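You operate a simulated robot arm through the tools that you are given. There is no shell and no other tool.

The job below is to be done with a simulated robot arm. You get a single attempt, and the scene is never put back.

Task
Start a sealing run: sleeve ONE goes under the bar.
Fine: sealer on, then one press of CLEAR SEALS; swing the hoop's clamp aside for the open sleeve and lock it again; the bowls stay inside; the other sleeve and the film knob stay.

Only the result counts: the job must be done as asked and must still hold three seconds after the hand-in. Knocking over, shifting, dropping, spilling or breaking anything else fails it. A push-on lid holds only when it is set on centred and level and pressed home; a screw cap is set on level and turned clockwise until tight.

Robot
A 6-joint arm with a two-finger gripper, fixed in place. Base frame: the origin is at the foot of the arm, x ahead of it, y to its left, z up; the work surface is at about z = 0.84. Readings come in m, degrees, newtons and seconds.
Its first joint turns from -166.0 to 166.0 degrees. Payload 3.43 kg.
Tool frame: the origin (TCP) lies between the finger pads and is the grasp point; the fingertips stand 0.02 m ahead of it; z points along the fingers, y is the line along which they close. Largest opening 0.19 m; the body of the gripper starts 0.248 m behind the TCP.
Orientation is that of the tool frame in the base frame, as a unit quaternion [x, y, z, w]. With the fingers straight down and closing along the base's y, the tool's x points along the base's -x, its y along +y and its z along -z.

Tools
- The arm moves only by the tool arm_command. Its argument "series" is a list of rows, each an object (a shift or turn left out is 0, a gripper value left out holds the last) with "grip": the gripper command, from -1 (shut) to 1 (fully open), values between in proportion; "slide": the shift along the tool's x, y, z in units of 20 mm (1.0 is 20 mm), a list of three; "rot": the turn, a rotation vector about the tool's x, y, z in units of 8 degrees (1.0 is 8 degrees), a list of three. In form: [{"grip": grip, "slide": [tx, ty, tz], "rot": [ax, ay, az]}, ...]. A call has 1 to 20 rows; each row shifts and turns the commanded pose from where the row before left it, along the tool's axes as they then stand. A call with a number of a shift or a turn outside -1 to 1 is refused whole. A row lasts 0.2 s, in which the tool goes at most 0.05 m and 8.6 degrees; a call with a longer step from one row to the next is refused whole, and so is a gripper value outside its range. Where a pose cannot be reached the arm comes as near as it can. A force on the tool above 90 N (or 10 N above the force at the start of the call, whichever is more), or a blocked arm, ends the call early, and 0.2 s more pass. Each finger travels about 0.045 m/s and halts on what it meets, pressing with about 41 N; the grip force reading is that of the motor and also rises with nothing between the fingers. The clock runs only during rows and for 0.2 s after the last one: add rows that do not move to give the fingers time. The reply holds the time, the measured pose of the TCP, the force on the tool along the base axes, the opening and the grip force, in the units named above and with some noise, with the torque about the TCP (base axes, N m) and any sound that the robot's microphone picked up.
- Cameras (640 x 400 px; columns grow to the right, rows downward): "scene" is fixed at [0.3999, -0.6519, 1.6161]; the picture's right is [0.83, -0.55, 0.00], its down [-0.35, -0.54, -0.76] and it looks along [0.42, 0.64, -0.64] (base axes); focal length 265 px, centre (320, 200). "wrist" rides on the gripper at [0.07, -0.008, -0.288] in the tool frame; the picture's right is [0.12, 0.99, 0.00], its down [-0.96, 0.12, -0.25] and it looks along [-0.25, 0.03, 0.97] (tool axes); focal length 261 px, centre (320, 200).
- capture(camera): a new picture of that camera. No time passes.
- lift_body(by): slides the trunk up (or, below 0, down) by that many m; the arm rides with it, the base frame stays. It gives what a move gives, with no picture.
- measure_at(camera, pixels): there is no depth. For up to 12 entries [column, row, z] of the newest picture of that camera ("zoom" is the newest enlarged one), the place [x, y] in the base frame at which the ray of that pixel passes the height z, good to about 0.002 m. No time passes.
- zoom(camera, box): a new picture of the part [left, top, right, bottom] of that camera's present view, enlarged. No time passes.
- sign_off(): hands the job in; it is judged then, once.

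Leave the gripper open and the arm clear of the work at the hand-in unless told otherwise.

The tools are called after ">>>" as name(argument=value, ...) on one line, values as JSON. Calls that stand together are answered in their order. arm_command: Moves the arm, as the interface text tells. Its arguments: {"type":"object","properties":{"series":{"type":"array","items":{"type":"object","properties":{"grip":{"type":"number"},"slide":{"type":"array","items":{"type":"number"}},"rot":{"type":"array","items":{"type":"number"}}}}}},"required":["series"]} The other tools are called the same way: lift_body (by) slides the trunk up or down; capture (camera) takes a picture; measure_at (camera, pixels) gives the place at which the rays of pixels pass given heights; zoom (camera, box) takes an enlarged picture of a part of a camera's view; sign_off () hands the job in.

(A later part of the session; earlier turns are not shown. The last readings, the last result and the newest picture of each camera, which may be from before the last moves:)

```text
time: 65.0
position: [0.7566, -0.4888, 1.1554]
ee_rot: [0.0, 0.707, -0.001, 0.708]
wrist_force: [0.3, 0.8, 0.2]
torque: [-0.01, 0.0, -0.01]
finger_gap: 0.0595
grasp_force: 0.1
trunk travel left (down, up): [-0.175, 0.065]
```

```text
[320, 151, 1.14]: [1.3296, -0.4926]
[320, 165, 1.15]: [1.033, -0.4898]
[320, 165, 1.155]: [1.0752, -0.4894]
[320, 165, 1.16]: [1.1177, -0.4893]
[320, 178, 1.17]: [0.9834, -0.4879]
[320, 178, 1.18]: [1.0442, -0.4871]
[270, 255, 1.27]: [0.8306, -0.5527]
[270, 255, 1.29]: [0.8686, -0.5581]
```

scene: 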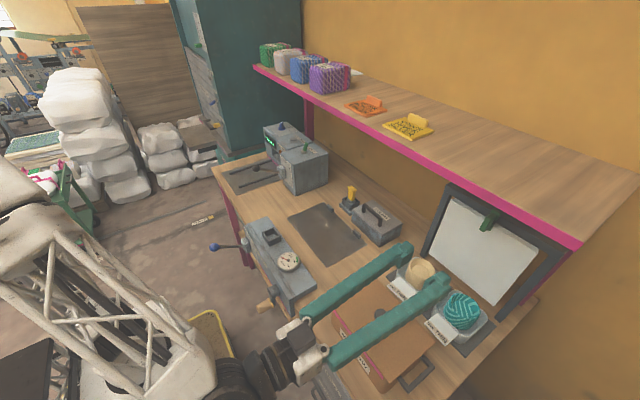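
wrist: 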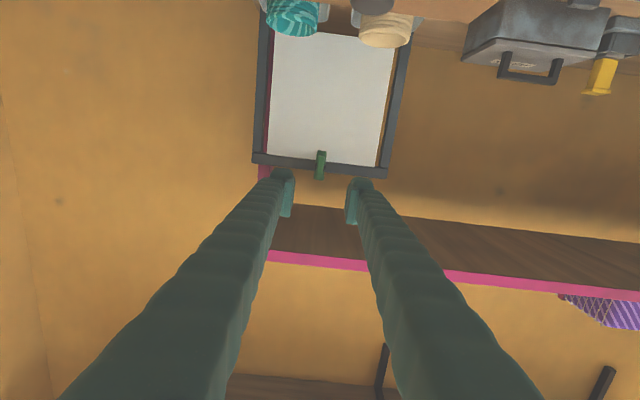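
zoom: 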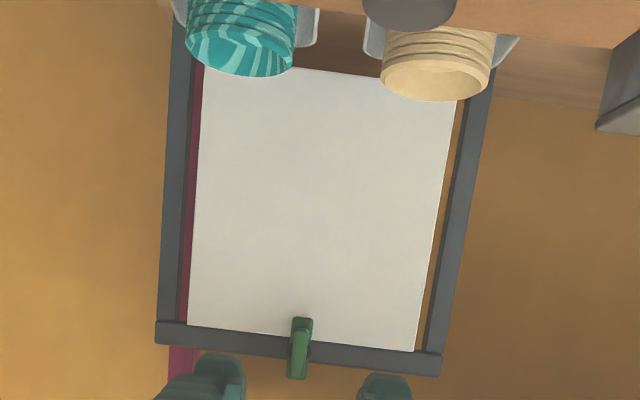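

The clamp's long axis is vertical, square to the hoop's bar, with its pivot at y≈-0.4895, z≈1.153, directly in line with my TCP. Advancing 0.22 m in +x with the fingers open around the rib.

>>> arm_command(series=[{"slide": [0, 0, 1]}, {"slide": [0, 0, 1]}, {"slide": [0, 0, 1]}, {"slide": [0, 0, 1]}, {"slide": [0, 0, 1]}, {"slide": [0, 0, 1]}, {"slide": [0, 0, 1]}, {"slide": [0, 0, 1]}, {"slide": [0, 0, 1]}, {"slide": [0, 0, 1]}, {"slide": [0, 0, 0.6]}, {}])

>>> capture(camera="wrist")

>>> zoom(camera="scene", box=[455, 195, 525, 250])

```text
time: 67.6
position: [0.9665, -0.4902, 1.156]
ee_rot: [0.0, 0.707, -0.001, 0.707]
wrist_force: [-0.3, 0.0, 0.2]
torque: [-0.01, -0.03, 0.02]
finger_gap: 0.0596
grasp_force: 0.0
trunk travel left (down, up): [-0.175, 0.065]
```

```text
taken
```

wrist: 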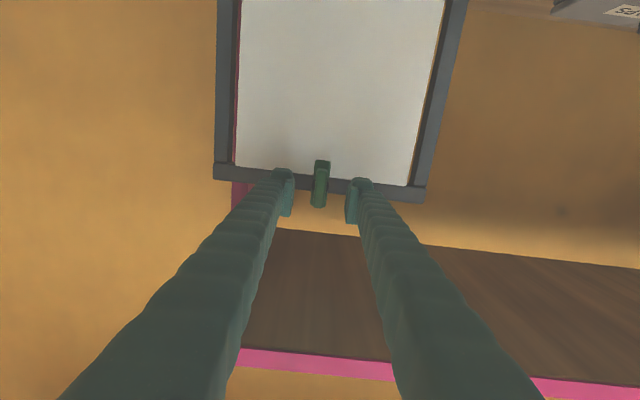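

```text
7.27 times, centred on (490, 222) of scene
```

zoom: 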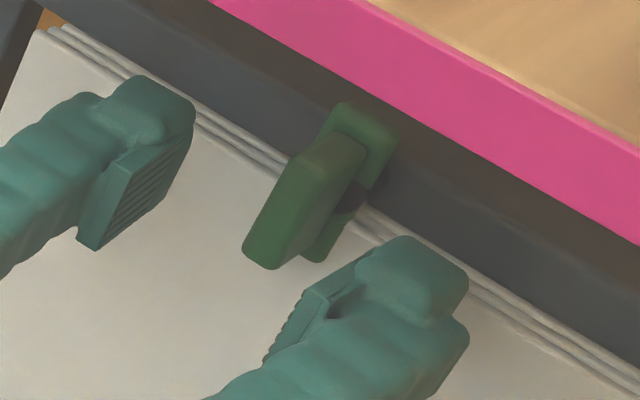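

The fingers straddle the rib evenly. Advancing another 16 mm in small steps, then closing on it.

>>> arm_command(series=[{"slide": [0, 0, 0.4]}, {"slide": [0, 0, 0.4]}, {}])

>>> zoom(camera="scene", box=[460, 195, 520, 245])

>>> zoom(camera="wrist", box=[270, 150, 370, 230])

```text
time: 68.4
position: [0.9838, -0.4908, 1.1562]
ee_rot: [0.0, 0.707, 0.0, 0.708]
wrist_force: [-0.3, -0.7, 0.4]
torque: [0.03, 0.01, -0.02]
finger_gap: 0.0598
grasp_force: 0.1
trunk travel left (down, up): [-0.175, 0.065]
```

```text
8.00 times, centred on (490, 220) of scene
```

zoom: 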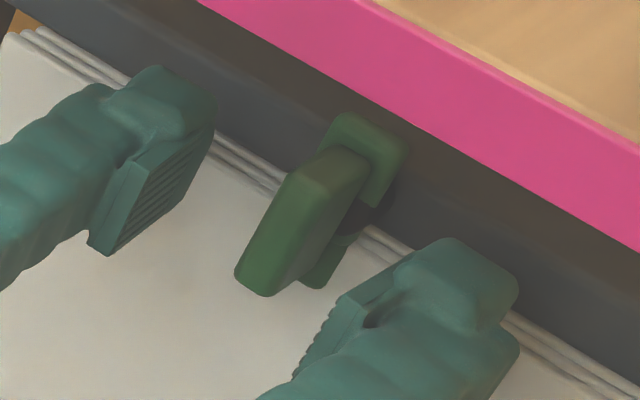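

```text
5.00 times, centred on (320, 190) of wrist
```

zoom: 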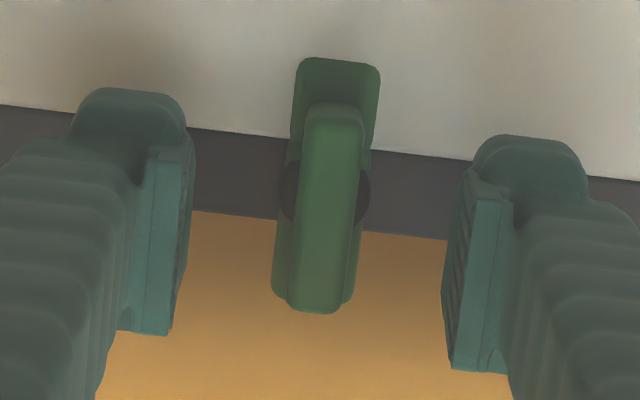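

No contact so far, and the pads overlap the rib. Closing the fingers on the rib.

>>> arm_command(series=[{"slide": [0, 0, 0.2], "grip": -1}, {"grip": -1}, {"grip": -1}, {"grip": -1}, {"grip": -1}])

>>> zoom(camera="wrist", box=[270, 150, 370, 230])

>>> zoom(camera="scene", box=[460, 195, 520, 245])

```text
time: 69.6
position: [0.988, -0.49, 1.157]
ee_rot: [0.0, 0.707, -0.001, 0.707]
wrist_force: [-1.1, 3.7, 0.0]
torque: [0.03, -0.01, 0.07]
finger_gap: 0.013
grasp_force: 44.8
trunk travel left (down, up): [-0.175, 0.065]
```

```text
5.00 times, centred on (320, 190) of wrist
```

zoom: 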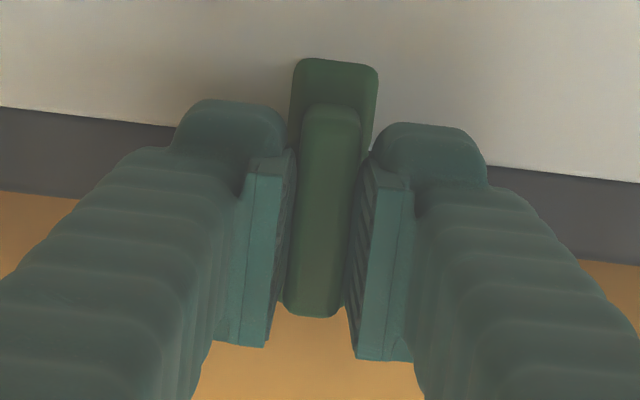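

```text
8.00 times, centred on (490, 220) of scene
```

zoom: 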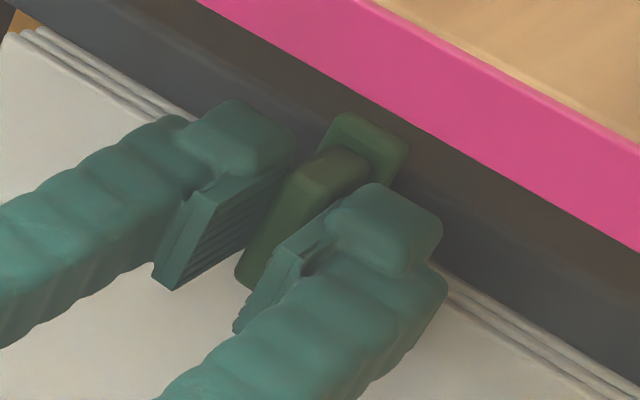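

Gripped: gap 0.013 m, 45 N. I'll try a small turn about the tool's axis (+8°) and watch the torque to find the way it swings.

>>> arm_command(series=[{"rot": [0, 0, 0.5]}, {"rot": [0, 0, 0.5]}])

>>> zoom(camera="scene", box=[460, 195, 520, 245])

```text
time: 70.2
position: [0.9876, -0.4903, 1.1545]
ee_rot: [0.049, 0.705, 0.048, 0.706]
wrist_force: [-3.5, 4.9, -2.3]
torque: [-1.5, 0.07, 0.04]
finger_gap: 0.0163
grasp_force: 44.9
trunk travel left (down, up): [-0.175, 0.065]
```

```text
8.00 times, centred on (490, 220) of scene
```

zoom: 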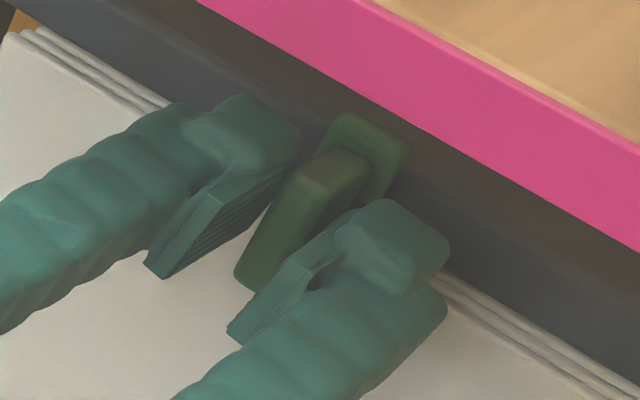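

It resists with 1.5 N·m, the fingers are being spread and the clamp didn't move, so that's the closed stop or a detent. Turning back and trying the other direction.

>>> arm_command(series=[{"rot": [0, 0, -0.5]}, {"rot": [0, 0, -0.5]}, {"rot": [0, 0, -0.5]}, {"rot": [0, 0, -0.5]}])

>>> zoom(camera="scene", box=[460, 195, 520, 245])

```text
time: 71.2
position: [0.9885, -0.4891, 1.1569]
ee_rot: [-0.05, 0.704, -0.051, 0.706]
wrist_force: [-1.1, 7.8, 4.2]
torque: [0.03, -0.01, 0.03]
finger_gap: 0.0129
grasp_force: 44.7
trunk travel left (down, up): [-0.175, 0.065]
```

```text
8.00 times, centred on (490, 220) of scene
```

zoom: 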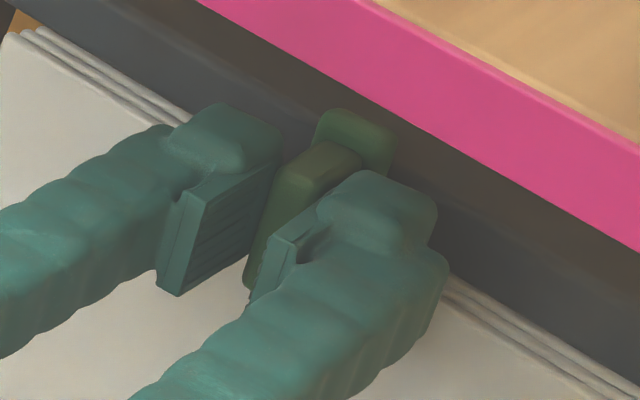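

It swings freely this way (−8°, with almost no torque). Continuing in that direction, watching the force and the sheets.

>>> arm_command(series=[{"rot": [0, 0, -0.5]}, {"rot": [0, 0, -0.5]}, {"rot": [0, 0, -0.5]}, {"rot": [0, 0, -0.5]}, {"rot": [0, 0, -0.5]}, {"rot": [0, 0, -0.5]}])

>>> zoom(camera="scene", box=[440, 180, 540, 270])

```text
time: 72.6
position: [0.9892, -0.4875, 1.1569]
ee_rot: [-0.196, 0.679, -0.195, 0.68]
wrist_force: [-27.0, 28.9, -4.1]
torque: [0.11, -0.28, 0.44]
finger_gap: 0.0129
grasp_force: 45.3
trunk travel left (down, up): [-0.175, 0.065]
```

```text
4.44 times, centred on (490, 225) of scene
```

zoom: 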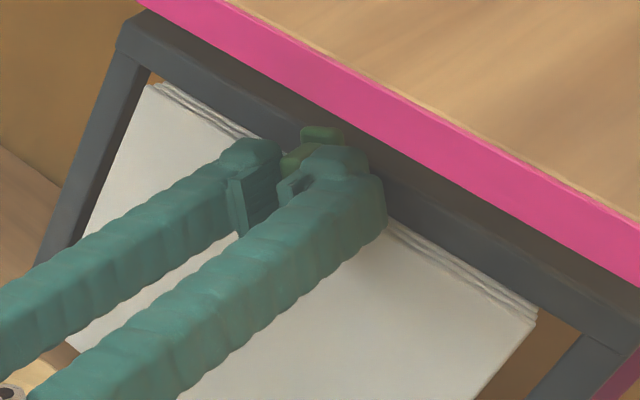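

The clamp has swung about 32°, but side loads are building (−27 N x, +29 N y), so the pivot is slightly off my TCP. I'm shifting 4 mm in +y and backing off 2 mm in x to relieve it.

>>> arm_command(series=[{"slide": [-0.055, 0.085, -0.05]}, {"slide": [-0.055, 0.085, -0.05]}])

>>> zoom(camera="wrist", box=[260, 140, 380, 230])

```text
time: 73.2
position: [0.988, -0.4881, 1.1559]
ee_rot: [-0.195, 0.68, -0.194, 0.679]
wrist_force: [14.3, 4.7, 2.4]
torque: [0.01, 0.0, 0.01]
finger_gap: 0.0129
grasp_force: 45.3
trunk travel left (down, up): [-0.175, 0.065]
```

```text
4.44 times, centred on (320, 185) of wrist
```

zoom: 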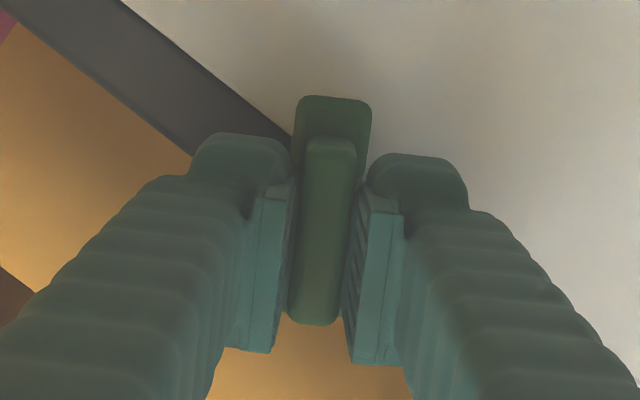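

The loads are relieved, and the clamp follows the tool. Continuing the swing in 4° steps, with a tiny offset so I turn about the actual pivot.

>>> arm_command(series=[{"rot": [0, 0, -0.5], "slide": [0, 0.014, 0]}, {"rot": [0, 0, -0.5], "slide": [0, 0.014, 0]}, {"rot": [0, 0, -0.5], "slide": [0, 0.014, 0]}, {"rot": [0, 0, -0.5], "slide": [0, 0.014, 0]}, {"rot": [0, 0, -0.5], "slide": [0, 0.014, 0]}, {"rot": [0, 0, -0.5], "slide": [0, 0.014, 0]}])

>>> zoom(camera="wrist", box=[260, 140, 380, 230])

>>> zoom(camera="scene", box=[440, 180, 540, 270])

```text
time: 73.7
position: [0.9895, -0.4868, 1.1572]
ee_rot: [-0.229, 0.682, -0.207, 0.662]
wrist_force: [4.5, 27.2, -14.0]
torque: [0.16, -0.51, 0.6]
finger_gap: 0.0132
grasp_force: 45.1
out of reach, approached as far as the arm can: row 1, 2
trunk travel left (down, up): [-0.175, 0.065]
stopped in row 2: the force on the tool passed its limit at 103 N (the readings are from after the stop); the commanded pose is now the measured one
```

```text
4.44 times, centred on (320, 185) of wrist
```

zoom: 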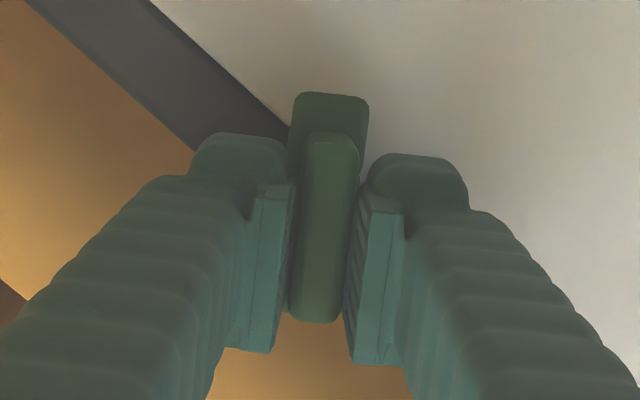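

```text
4.44 times, centred on (490, 225) of scene
```

zoom: 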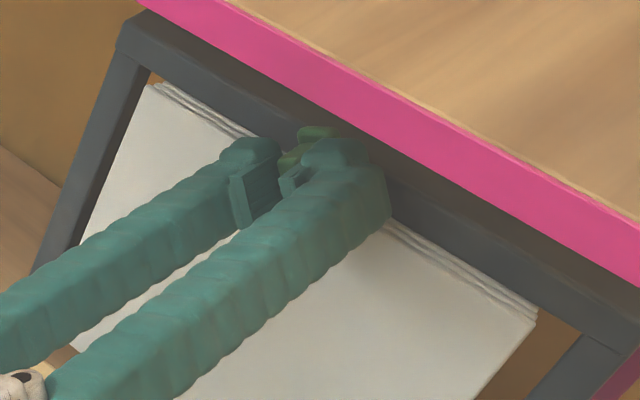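

The wrist joint hit its limit about 36° into the swing. The free direction was right, but the arm can't twist further from this grip. I'll open the fingers to release the rib, back out 7 cm and turn the wrist back. Then I can push the clamp the rest of the way with the fingertip.

>>> arm_command(series=[{"grip": -0.4}, {"grip": -0.4}, {"grip": -0.4}, {"grip": -0.4}, {"grip": -0.4}])

>>> zoom(camera="wrist", box=[260, 140, 380, 230])

```text
time: 74.9
position: [0.9887, -0.4925, 1.1598]
ee_rot: [-0.226, 0.682, -0.208, 0.664]
wrist_force: [1.2, -0.1, 0.9]
torque: [-0.04, -0.02, 0.02]
finger_gap: 0.0569
grasp_force: 0.0
trunk travel left (down, up): [-0.175, 0.065]
```

```text
4.44 times, centred on (320, 185) of wrist
```

zoom: 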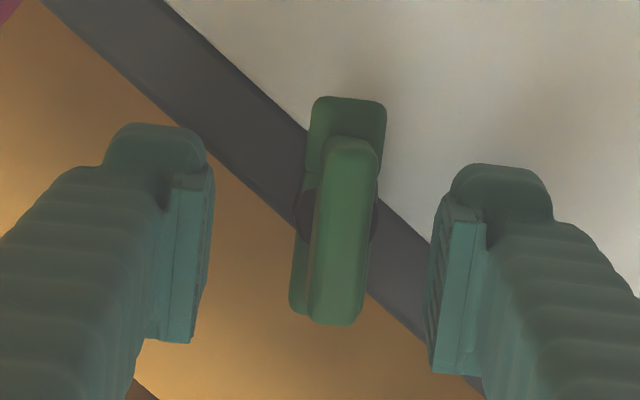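

The clamp stayed where I left it, and the sheets haven't moved. Retracting 7 cm and rolling the wrist back to upright.

>>> arm_command(series=[{"slide": [0, 0, -0.9]}, {"slide": [0, 0, -0.9]}, {"slide": [0, 0, -0.9]}, {"slide": [0, 0, -0.9]}, {"rot": [0.045, -0.041, 0.9]}, {"rot": [0.045, -0.041, 0.9]}, {"rot": [0.045, -0.041, 0.9]}, {"rot": [0.045, -0.041, 0.9]}, {"rot": [0.045, -0.041, 0.9]}, {}])

>>> capture(camera="wrist")

>>> zoom(camera="scene", box=[455, 195, 525, 250])

```text
time: 77.1
position: [0.9144, -0.4942, 1.1628]
ee_rot: [0.002, 0.706, 0.001, 0.708]
wrist_force: [0.5, 0.0, 0.0]
torque: [0.03, 0.02, -0.03]
finger_gap: 0.0569
grasp_force: 0.1
trunk travel left (down, up): [-0.175, 0.065]
```

```text
taken
```

wrist: 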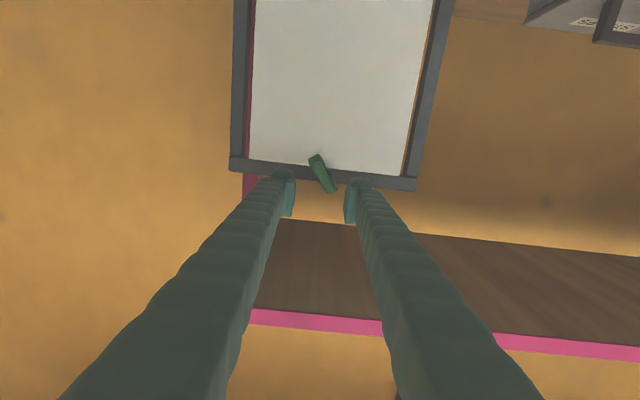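

```text
7.27 times, centred on (490, 222) of scene
```

zoom: 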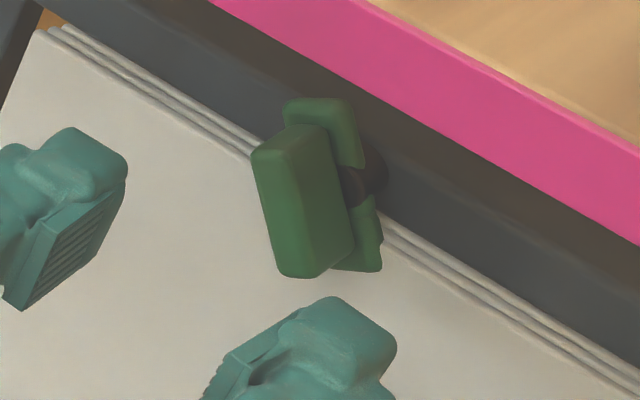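

The clamp is at about −36° and stays put. Before pushing, I'm checking how far forward the sheets' front face is, so my fingertip clears it.

>>> zoom(camera="wrist", box=[370, 140, 430, 200])

>>> zoom(camera="scene", box=[440, 180, 470, 210])

>>> zoom(camera="wrist", box=[290, 140, 360, 200])

```text
6.67 times, centred on (400, 170) of wrist
```

zoom: 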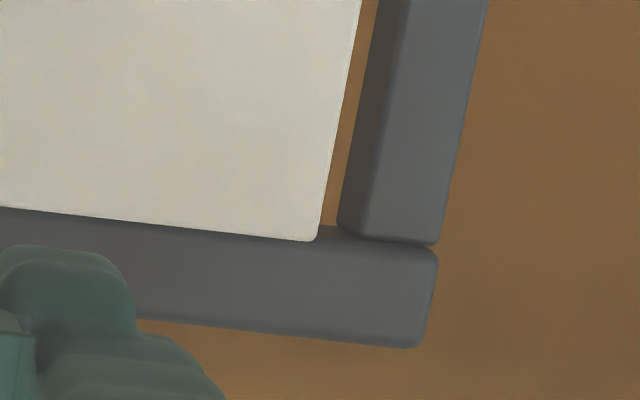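

```text
13.33 times, centred on (455, 195) of scene
```

zoom: 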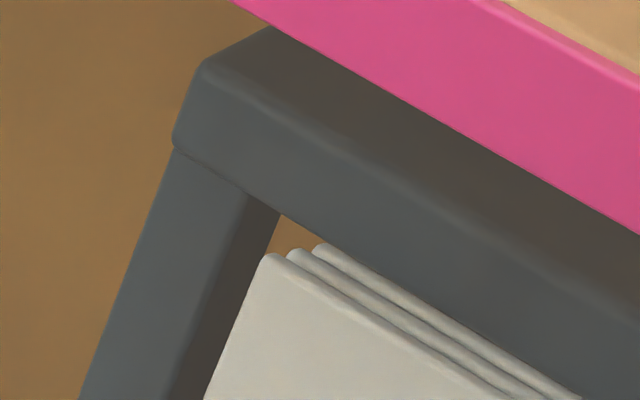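

```text
6.67 times, centred on (325, 170) of wrist
```

zoom: 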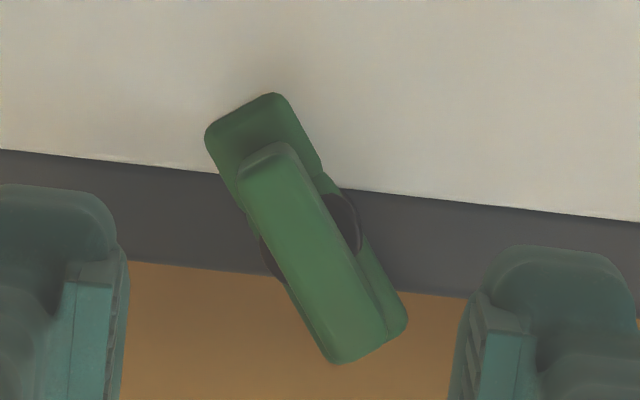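

>>> measure_at(camera="scene", pixels=[[450.65, 199.1, 1.1], [450.65, 199.1, 1.13], [450.65, 199.1, 1.16], [446.3, 184.5, 1.15], [446.3, 184.5, 1.17], [444.0, 190.7, 1.13], [444.0, 190.7, 1.15]])

>>> measure_at(camera="wrist", pixels=[[399.25, 176, 1.13], [399.25, 176, 1.135], [399.25, 176, 1.14], [414.5, 192, 1.15], [414.5, 192, 1.16], [414.5, 192, 1.17], [418, 178, 1.13], [418, 178, 1.14]])

```text
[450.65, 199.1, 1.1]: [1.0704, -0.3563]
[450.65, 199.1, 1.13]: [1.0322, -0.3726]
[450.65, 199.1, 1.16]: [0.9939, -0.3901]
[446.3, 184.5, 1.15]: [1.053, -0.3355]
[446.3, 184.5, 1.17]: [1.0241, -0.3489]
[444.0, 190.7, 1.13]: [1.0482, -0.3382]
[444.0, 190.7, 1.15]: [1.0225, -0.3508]
```

```text
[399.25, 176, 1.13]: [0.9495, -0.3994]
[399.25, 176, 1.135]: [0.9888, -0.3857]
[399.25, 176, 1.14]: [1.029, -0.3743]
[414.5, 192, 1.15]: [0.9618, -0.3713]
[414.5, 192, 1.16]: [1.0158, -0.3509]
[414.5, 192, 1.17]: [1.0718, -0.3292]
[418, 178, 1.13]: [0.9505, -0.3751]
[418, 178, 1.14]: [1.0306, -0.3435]
```

The sheets' front face is at x≈1.021 and the clamp plate is just ahead of it, so I'll keep fingertips at x≤1.002. Closing the fingers and dropping below the rib's lower end at (y≈-0.511, z≈1.088), then moving forward to x≈0.98.

>>> arm_command(series=[{"slide": [0.94, -0.21, 0], "grip": -1}, {"slide": [0.94, -0.21, 0]}, {"slide": [0.94, -0.21, 0]}, {"slide": [0.94, -0.21, 0]}, {}, {}, {"slide": [0, 0, 0.8]}, {"slide": [0, 0, 0.8]}, {"slide": [0, 0, 0.8]}, {"slide": [0, 0, 0.8]}, {}])

>>> zoom(camera="scene", box=[455, 195, 525, 250])

>>> zoom(camera="wrist", box=[270, 140, 380, 240])

```text
time: 79.5
position: [0.9815, -0.5113, 1.087]
ee_rot: [0.002, 0.706, 0.001, 0.708]
wrist_force: [0.5, 0.6, -0.3]
torque: [0.0, -0.01, 0.02]
finger_gap: 0.0
grasp_force: 34.8
trunk travel left (down, up): [-0.175, 0.065]
```

```text
7.27 times, centred on (490, 222) of scene
```

zoom: 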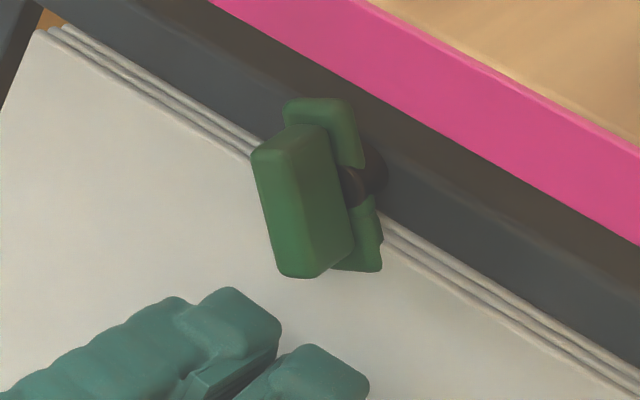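

```text
4.00 times, centred on (325, 190) of wrist
```

zoom: 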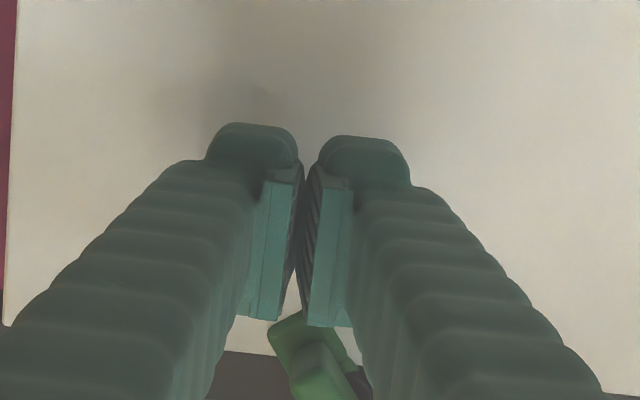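

The fingertips are directly below the clamp's lower end. Pushing up in 5 mm steps to swing it further.

>>> arm_command(series=[{"slide": [-0.25, 0, 0]}, {"slide": [-0.25, 0, 0]}, {"slide": [-0.25, 0, 0]}, {"slide": [-0.25, 0, 0]}, {"slide": [-0.25, 0, 0]}])

>>> zoom(camera="scene", box=[455, 195, 525, 250])

```text
time: 80.7
position: [0.9788, -0.511, 1.114]
ee_rot: [0.003, 0.706, 0.0, 0.709]
wrist_force: [-0.7, -1.0, 0.0]
torque: [0.01, -0.13, 0.17]
finger_gap: 0.0
grasp_force: 34.0
trunk travel left (down, up): [-0.175, 0.065]
```

```text
7.27 times, centred on (490, 222) of scene
```

zoom: 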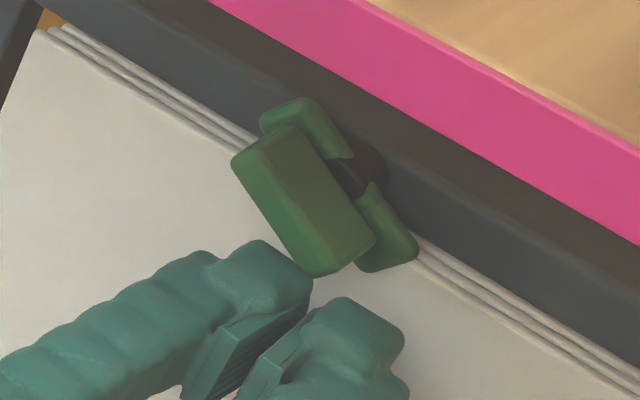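

The clamp is turning smoothly, now past about 60°. Continuing up.

>>> arm_command(series=[{"slide": [-0.2, 0, 0]}, {"slide": [-0.2, 0, 0]}, {"slide": [-0.2, 0, 0]}])

>>> zoom(camera="scene", box=[455, 195, 525, 250])

```text
time: 81.5
position: [0.981, -0.51, 1.1225]
ee_rot: [0.001, 0.707, 0.001, 0.707]
wrist_force: [-1.2, -0.8, -6.8]
torque: [-0.06, -0.01, 0.01]
finger_gap: 0.0
grasp_force: 34.4
trunk travel left (down, up): [-0.175, 0.065]
```

```text
7.27 times, centred on (490, 222) of scene
```

zoom: 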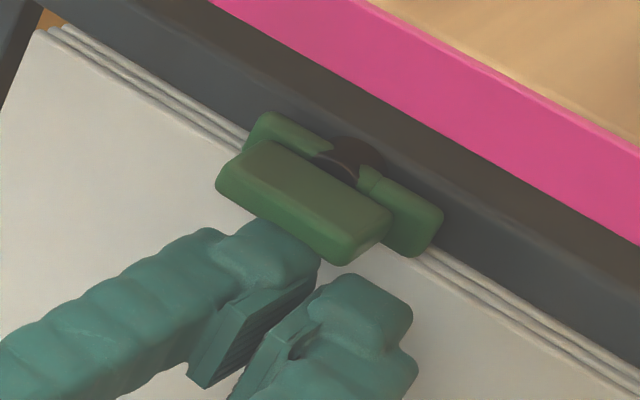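

The clamp now lies along the bar at about 90°, clear of the sheets, and the sheets are staying put. I'll give it 3 mm more to find its open stop.

>>> arm_command(series=[{"slide": [-0.1, 0, 0]}, {"slide": [-0.1, 0, 0]}, {}])

>>> zoom(camera="scene", box=[455, 195, 525, 250])

>>> capture(camera="scene")

```text
time: 82.3
position: [0.9802, -0.5103, 1.1227]
ee_rot: [0.002, 0.708, 0.001, 0.706]
wrist_force: [-21.4, 6.0, -42.5]
torque: [-0.62, -0.09, 0.28]
finger_gap: 0.0
grasp_force: 34.1
trunk travel left (down, up): [-0.175, 0.065]
```

```text
7.27 times, centred on (490, 222) of scene
```

zoom: 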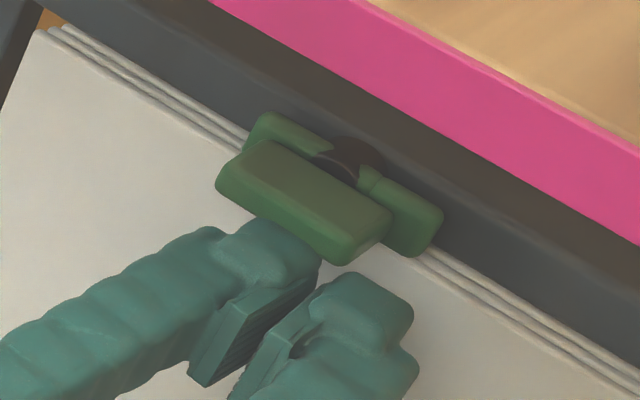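

```text
taken
```

scene: 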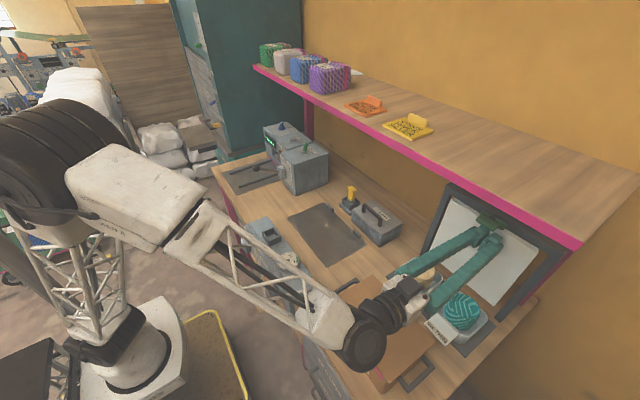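

The clamp is against its open stop and fully swung aside, with the sheets undisturbed. Relieving the push, retracting, and tilting down again to look at the trays and plan the pick-up of sleeve ONE.

>>> arm_command(series=[{"slide": [0.5, 0, 0]}, {"slide": [0.5, 0, 0]}, {"slide": [0, 0, -1]}, {"slide": [0, 0, -1]}, {"slide": [0, 0, -1]}, {"slide": [0, 0, -1]}, {"slide": [0, 0, -1]}, {"slide": [0, 0, -1]}, {"slide": [0, 0, -1]}, {"slide": [0, 0, -1]}, {"slide": [0, 0, -1]}, {"slide": [-1, 0, -1]}, {"slide": [-1, 0, 0]}, {"rot": [0, 1, 0]}, {"rot": [0, 1, 0]}, {"rot": [0, 1, 0]}, {"rot": [0, 1, 0]}, {"rot": [0, 1, 0]}, {"rot": [0, 1, 0]}, {"rot": [0, 0.27, 0]}])

>>> capture(camera="wrist")

>>> zoom(camera="wrist", box=[260, 90, 400, 200])

>>> zoom(camera="scene", box=[410, 180, 580, 320])

```text
time: 86.5
position: [0.7785, -0.5088, 1.148]
ee_rot: [0.002, 0.94, 0.001, 0.341]
wrist_force: [-0.8, 0.0, -0.6]
torque: [0.05, -0.04, 0.06]
finger_gap: 0.0001
grasp_force: 34.3
trunk travel left (down, up): [-0.175, 0.065]
```

```text
taken
```

wrist: 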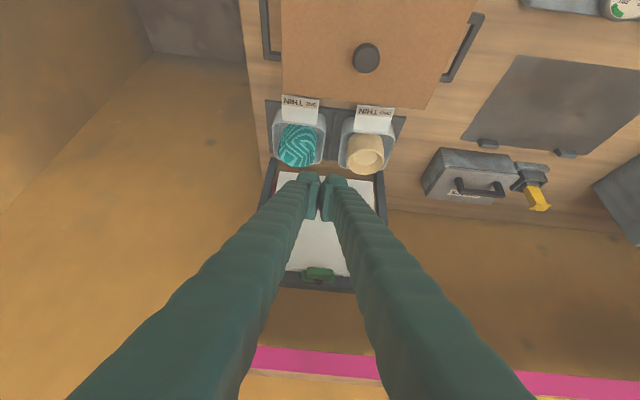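

```text
3.64 times, centred on (330, 145) of wrist
```

zoom: 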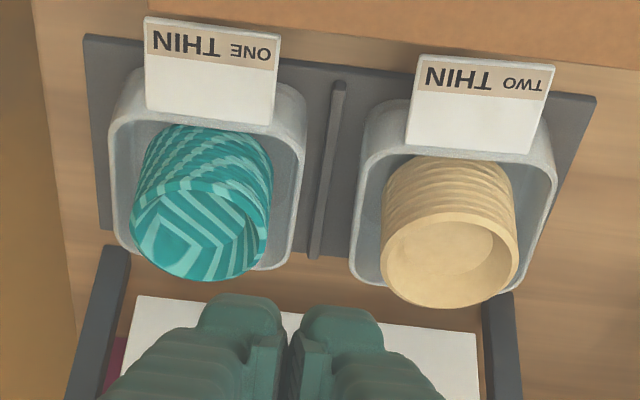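

```text
2.86 times, centred on (495, 250) of scene
```

zoom: 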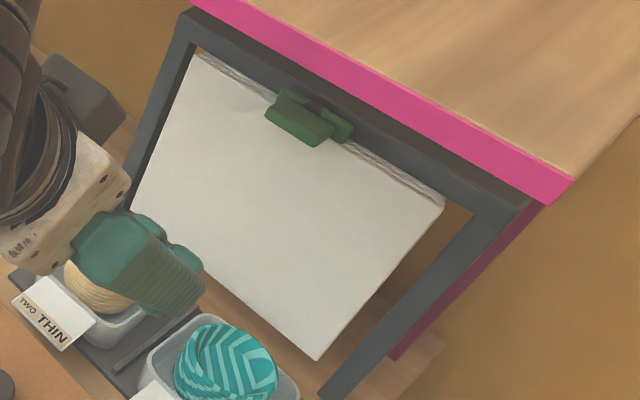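

Very clear view: flap labels, trays and gap are all visible, and the clamp is open. I'm measuring the tray edges and the gap at rim height.

>>> measure_at(camera="wrist", pixels=[[326.15, 121.6, 0.895], [321.75, 160.1, 0.895], [343.2, 120.25, 0.895], [338.25, 164.25, 0.895], [271.7, 123, 0.895], [275, 157.4, 0.895], [281.5, 164.5, 0.895], [316.5, 163.5, 0.895], [336.2, 125, 0.853], [281.8, 118, 0.895], [317.0, 122.5, 0.895], [319.5, 98.5, 0.895]])

>>> zoom(camera="wrist", box=[262, 92, 342, 172])

>>> zoom(camera="wrist", box=[310, 100, 360, 170])

```text
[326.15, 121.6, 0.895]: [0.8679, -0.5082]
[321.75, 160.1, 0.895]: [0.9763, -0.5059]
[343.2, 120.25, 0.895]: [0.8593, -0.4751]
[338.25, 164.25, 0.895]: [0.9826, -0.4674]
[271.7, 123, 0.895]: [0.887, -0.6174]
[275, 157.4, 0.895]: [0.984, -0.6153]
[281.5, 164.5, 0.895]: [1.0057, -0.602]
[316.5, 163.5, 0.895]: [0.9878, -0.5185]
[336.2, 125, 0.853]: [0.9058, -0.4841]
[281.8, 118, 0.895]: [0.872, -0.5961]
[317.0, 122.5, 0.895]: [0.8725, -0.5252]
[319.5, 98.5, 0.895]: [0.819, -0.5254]
```

```text
5.00 times, centred on (302, 132) of wrist
```

zoom: 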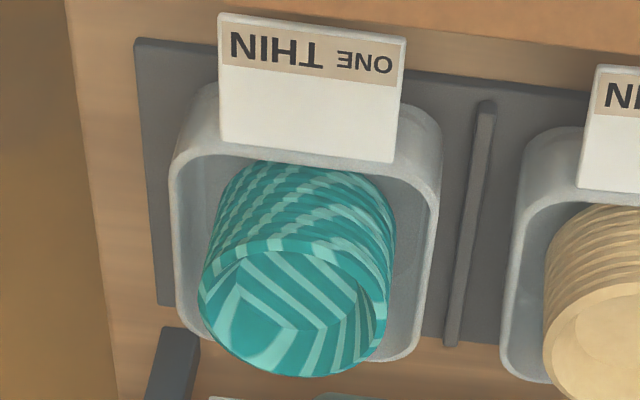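

```text
5.71 times, centred on (335, 135) of wrist
```

zoom: 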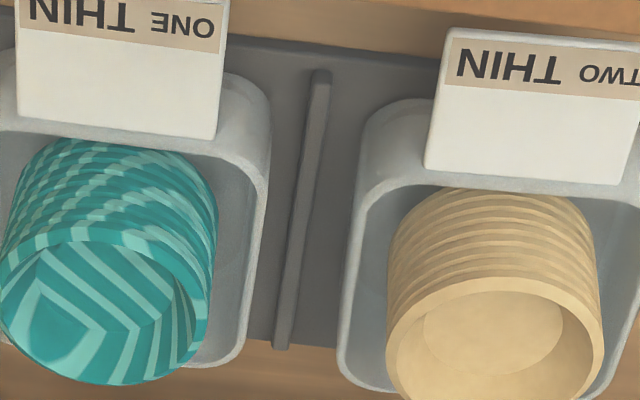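

Tray ONE measures about 0.11 wide (y -0.507 to -0.617), the gap to tray TWO is 0.036, and its centre is about (0.928, -0.5615). I'll set the opening to 0.122, tilt to 30° so the wrist clears both the chest and the shelf, and hover over tray ONE.

>>> arm_command(series=[{"rot": [0, 0.625, 0], "grip": 0.284}, {"rot": [0, 0.625, 0]}, {"slide": [-0.327, -0.2635, 0.928]}, {"slide": [-0.327, -0.2635, 0.928]}, {"slide": [-0.327, -0.2635, 0.928]}, {"slide": [-0.327, -0.2635, 0.928]}, {"slide": [-0.327, -0.2635, 0.928]}, {"slide": [-0.327, -0.2635, 0.928]}, {"slide": [-0.327, -0.2635, 0.928]}, {"slide": [-0.327, -0.2635, 0.928]}, {"slide": [-0.327, -0.2635, 0.928]}, {"slide": [-0.327, -0.2635, 0.928]}, {}])

>>> capture(camera="wrist")

>>> zoom(camera="wrist", box=[240, 100, 400, 220])

>>> zoom(camera="scene", box=[390, 220, 530, 360])

```text
time: 89.3
position: [0.931, -0.5624, 1.0174]
ee_rot: [0.002, 0.966, 0.001, 0.26]
wrist_force: [0.7, 0.4, -0.2]
torque: [0.02, 0.01, 0.02]
finger_gap: 0.1221
grasp_force: 0.1
trunk travel left (down, up): [-0.175, 0.065]
```

```text
taken
```

wrist: 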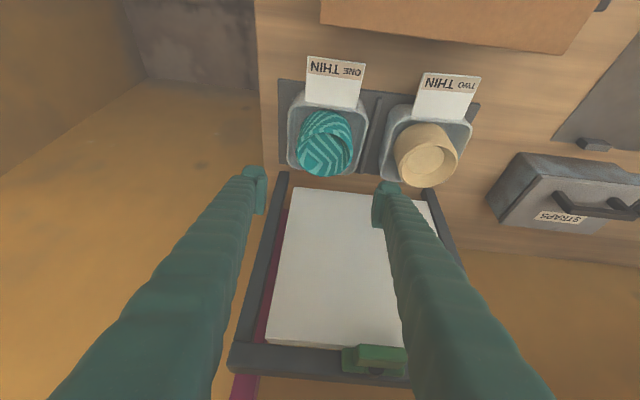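

```text
3.33 times, centred on (320, 160) of wrist
```

zoom: 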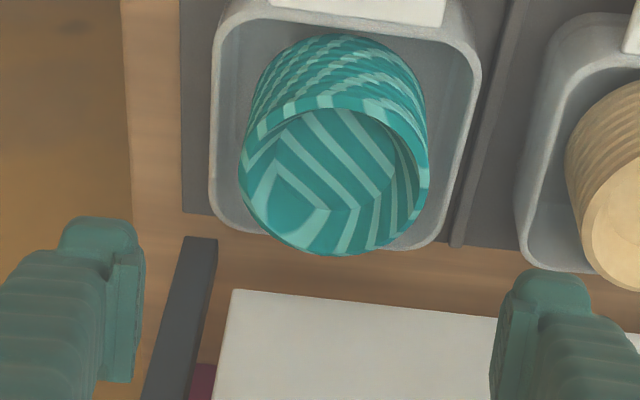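

```text
2.86 times, centred on (460, 290) of scene
```

zoom: 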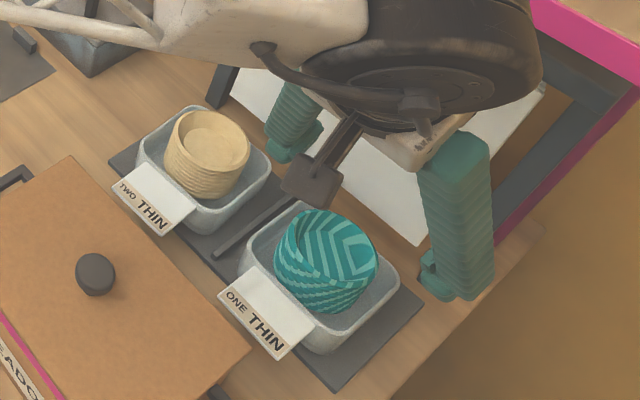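

Hovering nicely above tray ONE. Re-measuring the tray edges from this close view to fine-tune alignment before descending.

>>> measure_at(camera="wrist", pixels=[[287, 139, 0.895], [366.2, 139, 0.895], [382.1, 139, 0.895], [344, 175, 0.895], [299, 169.6, 0.895], [305.5, 101.5, 0.897], [358.5, 109.5, 0.897], [309, 56.5, 0.897], [366, 62.5, 0.897], [283, 160, 0.845], [460, 180, 0.845]])

>>> zoom(camera="wrist", box=[275, 40, 395, 190])

```text
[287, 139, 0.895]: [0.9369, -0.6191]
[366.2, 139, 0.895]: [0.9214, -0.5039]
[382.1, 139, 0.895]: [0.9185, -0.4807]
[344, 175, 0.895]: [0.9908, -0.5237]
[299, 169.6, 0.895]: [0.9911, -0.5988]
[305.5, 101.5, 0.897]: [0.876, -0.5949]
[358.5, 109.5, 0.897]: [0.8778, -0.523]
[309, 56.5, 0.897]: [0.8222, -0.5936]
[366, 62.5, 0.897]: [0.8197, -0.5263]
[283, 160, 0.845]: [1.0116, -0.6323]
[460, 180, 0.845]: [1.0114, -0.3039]
```

```text
2.67 times, centred on (335, 115) of wrist
```

zoom: 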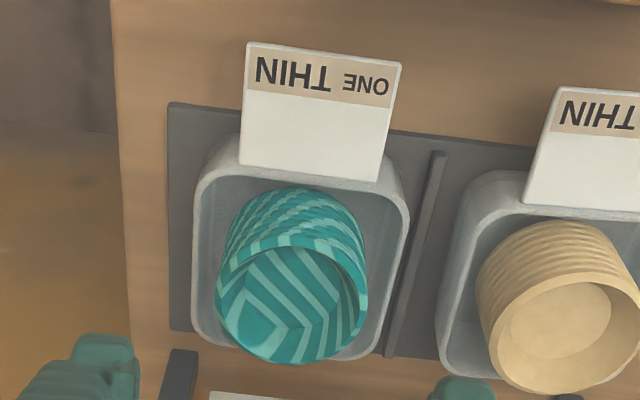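

Centre confirmed at y=-0.5615, x≈0.931; clearance to each side of the tray is about 3.5 mm. Descending vertically, first to rim level.

>>> arm_command(series=[{"slide": [0.538, 0, 0.931]}, {"slide": [0.538, 0, 0.931]}, {"slide": [0.538, 0, 0.931]}, {"slide": [0.43, 0, 0.745]}, {}])

>>> capture(camera="wrist")

>>> zoom(camera="wrist", box=[230, 60, 410, 230])

>>> zoom(camera="scene", box=[400, 230, 520, 350])

```text
time: 90.5
position: [0.9303, -0.5632, 0.9376]
ee_rot: [0.002, 0.966, 0.001, 0.259]
wrist_force: [-0.4, 0.3, 1.2]
torque: [0.04, 0.0, -0.01]
finger_gap: 0.122
grasp_force: 0.1
trunk travel left (down, up): [-0.175, 0.065]
```

```text
taken
```

wrist: 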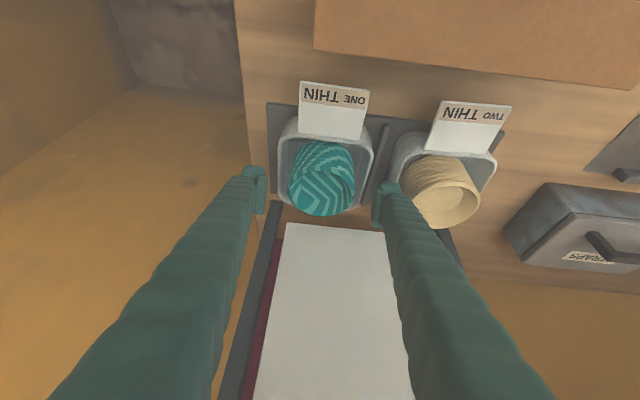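

```text
2.35 times, centred on (320, 145) of wrist
```

zoom: 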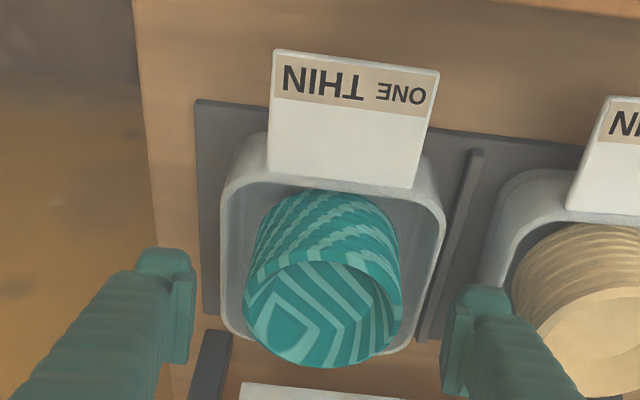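

```text
3.33 times, centred on (460, 290) of scene
```

zoom: 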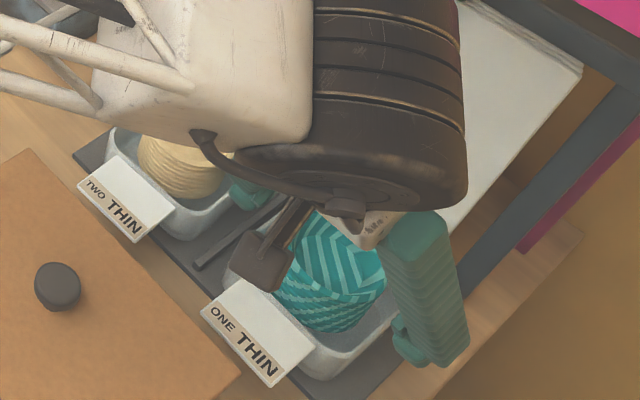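

The fingers are lined up on both sides of tray ONE, with one in the gap beside tray TWO. Continuing down in small steps, watching for contact force.

>>> arm_command(series=[{"slide": [0.3, 0, 0.52]}, {"slide": [0.3, 0, 0.52]}, {}])

>>> zoom(camera="wrist", box=[230, 80, 410, 230])

```text
time: 91.3
position: [0.9281, -0.5615, 0.9144]
ee_rot: [0.001, 0.966, 0.003, 0.259]
wrist_force: [-0.7, -0.5, -0.1]
torque: [-0.04, -0.01, 0.03]
finger_gap: 0.1221
grasp_force: 0.0
trunk travel left (down, up): [-0.175, 0.065]
```

```text
2.67 times, centred on (320, 155) of wrist
```

zoom: 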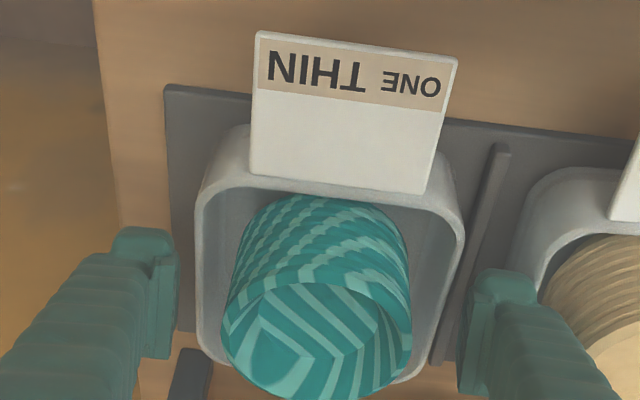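

No contact, and the tips are already below the rim. Two more steps down to grasp height (TCP z≈0.889).

>>> arm_command(series=[{"slide": [0.31, 0, 0.54]}, {"slide": [0.31, 0, 0.54]}, {}])

>>> zoom(camera="wrist", box=[230, 90, 410, 240])

>>> zoom(camera="scene", box=[400, 250, 500, 350])

```text
time: 92.1
position: [0.9297, -0.5613, 0.8879]
ee_rot: [0.002, 0.966, 0.001, 0.258]
wrist_force: [-0.2, 0.0, 0.1]
torque: [0.0, -0.04, 0.04]
finger_gap: 0.1221
grasp_force: 0.0
trunk travel left (down, up): [-0.175, 0.065]
```

```text
2.67 times, centred on (320, 165) of wrist
```

zoom: 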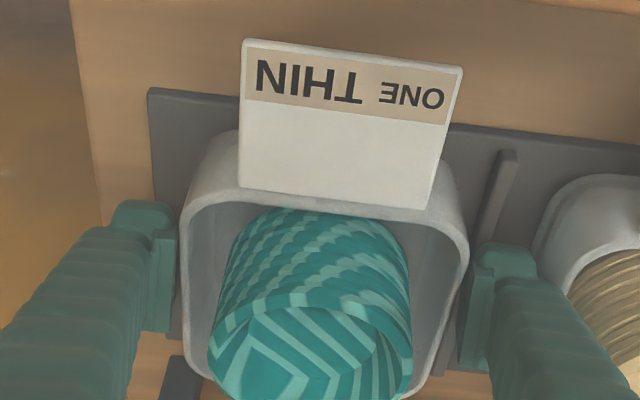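

```text
4.00 times, centred on (450, 300) of scene
```

zoom: 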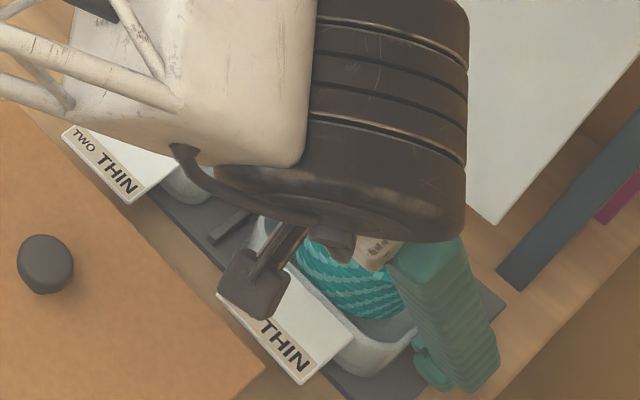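

The fingers flank the tray at the right height. Closing on it gently.

>>> arm_command(series=[{"grip": 0.1}, {"grip": 0.0}, {"grip": 0.0}, {"grip": 0.0}])

>>> zoom(camera="wrist", box=[230, 90, 410, 240])

```text
time: 93.1
position: [0.9297, -0.5621, 0.888]
ee_rot: [0.002, 0.966, 0.0, 0.259]
wrist_force: [-0.2, 0.7, -1.2]
torque: [-0.02, 0.0, -0.05]
finger_gap: 0.1158
grasp_force: 40.9
trunk travel left (down, up): [-0.175, 0.065]
```

```text
2.67 times, centred on (320, 165) of wrist
```

zoom: 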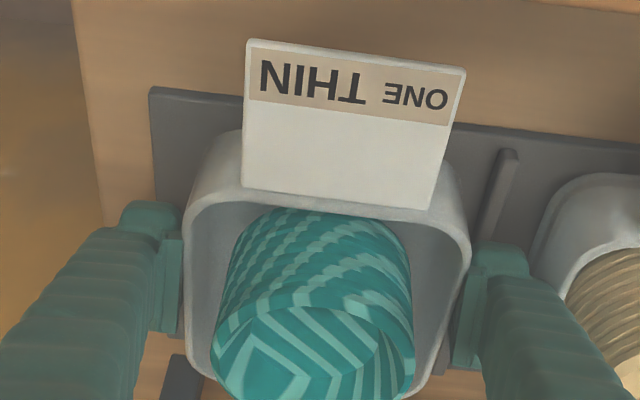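

Gripped: gap 0.116 m, 41 N. Lifting slowly 3 cm to test the hold.

>>> arm_command(series=[{"slide": [-0.15, 0, -0.26]}, {"slide": [-0.25, 0, -0.433]}, {"slide": [-0.25, 0, -0.433]}, {"slide": [-0.15, 0, -0.26]}, {}])

>>> zoom(camera="wrist", box=[230, 90, 410, 240])

>>> zoom(camera="scene", box=[390, 230, 520, 360])

```text
time: 94.3
position: [0.9279, -0.5619, 0.9201]
ee_rot: [0.002, 0.966, 0.001, 0.259]
wrist_force: [-0.7, -0.3, -1.1]
torque: [-0.02, 0.02, 0.0]
finger_gap: 0.1155
grasp_force: 40.8
trunk travel left (down, up): [-0.175, 0.065]
```

```text
2.67 times, centred on (320, 165) of wrist
```

zoom: 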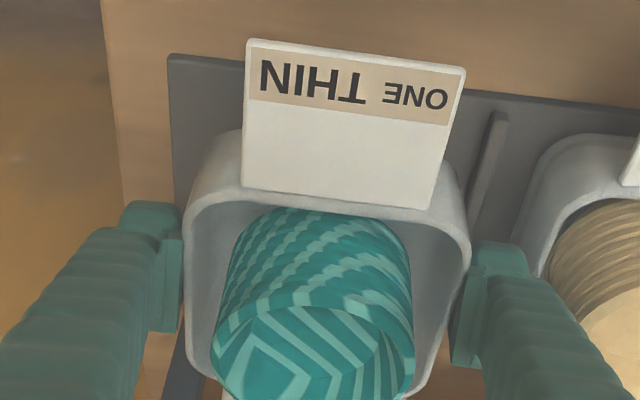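

```text
3.08 times, centred on (455, 295) of scene
```

zoom: 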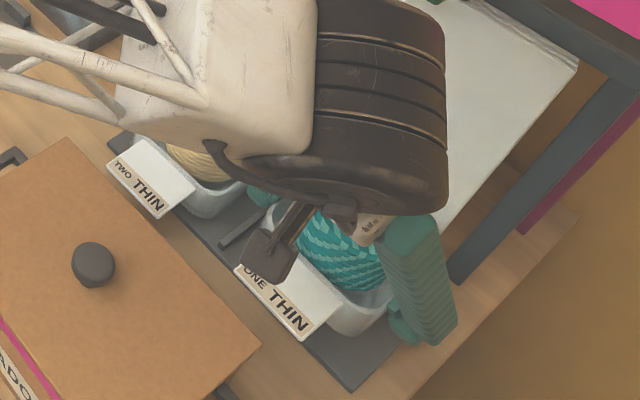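

The tray lifts cleanly and level, with the bowl seated. Raising to about z=1.07 so its base clears the chest (lid 0.96, knob 0.985), then drawing back toward x≈0.73.

>>> arm_command(series=[{"slide": [-0.5, 0, -0.866]}, {"slide": [-0.5, 0, -0.866]}, {"slide": [-0.5, 0, -0.866]}, {"slide": [-0.5, 0, -0.866]}, {"slide": [-0.5, 0, -0.866]}, {"slide": [0.393, 0, -0.92]}, {"slide": [0.393, 0, -0.92]}, {"slide": [0.393, 0, -0.92]}, {"slide": [0.393, 0, -0.92]}, {}])

>>> capture(camera="wrist")

>>> capture(camera="scene")

```text
time: 96.5
position: [0.8663, -0.5636, 1.0682]
ee_rot: [0.002, 0.966, 0.001, 0.259]
wrist_force: [0.8, 0.2, -1.0]
torque: [-0.03, -0.01, -0.01]
finger_gap: 0.1153
grasp_force: 40.8
trunk travel left (down, up): [-0.175, 0.065]
```

```text
taken
```

wrist: 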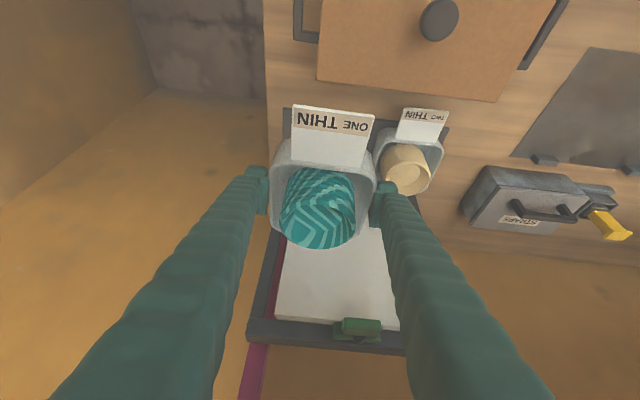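

```text
taken
```

scene: 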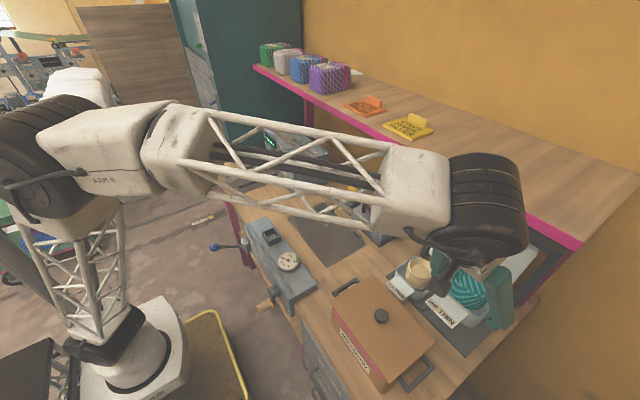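

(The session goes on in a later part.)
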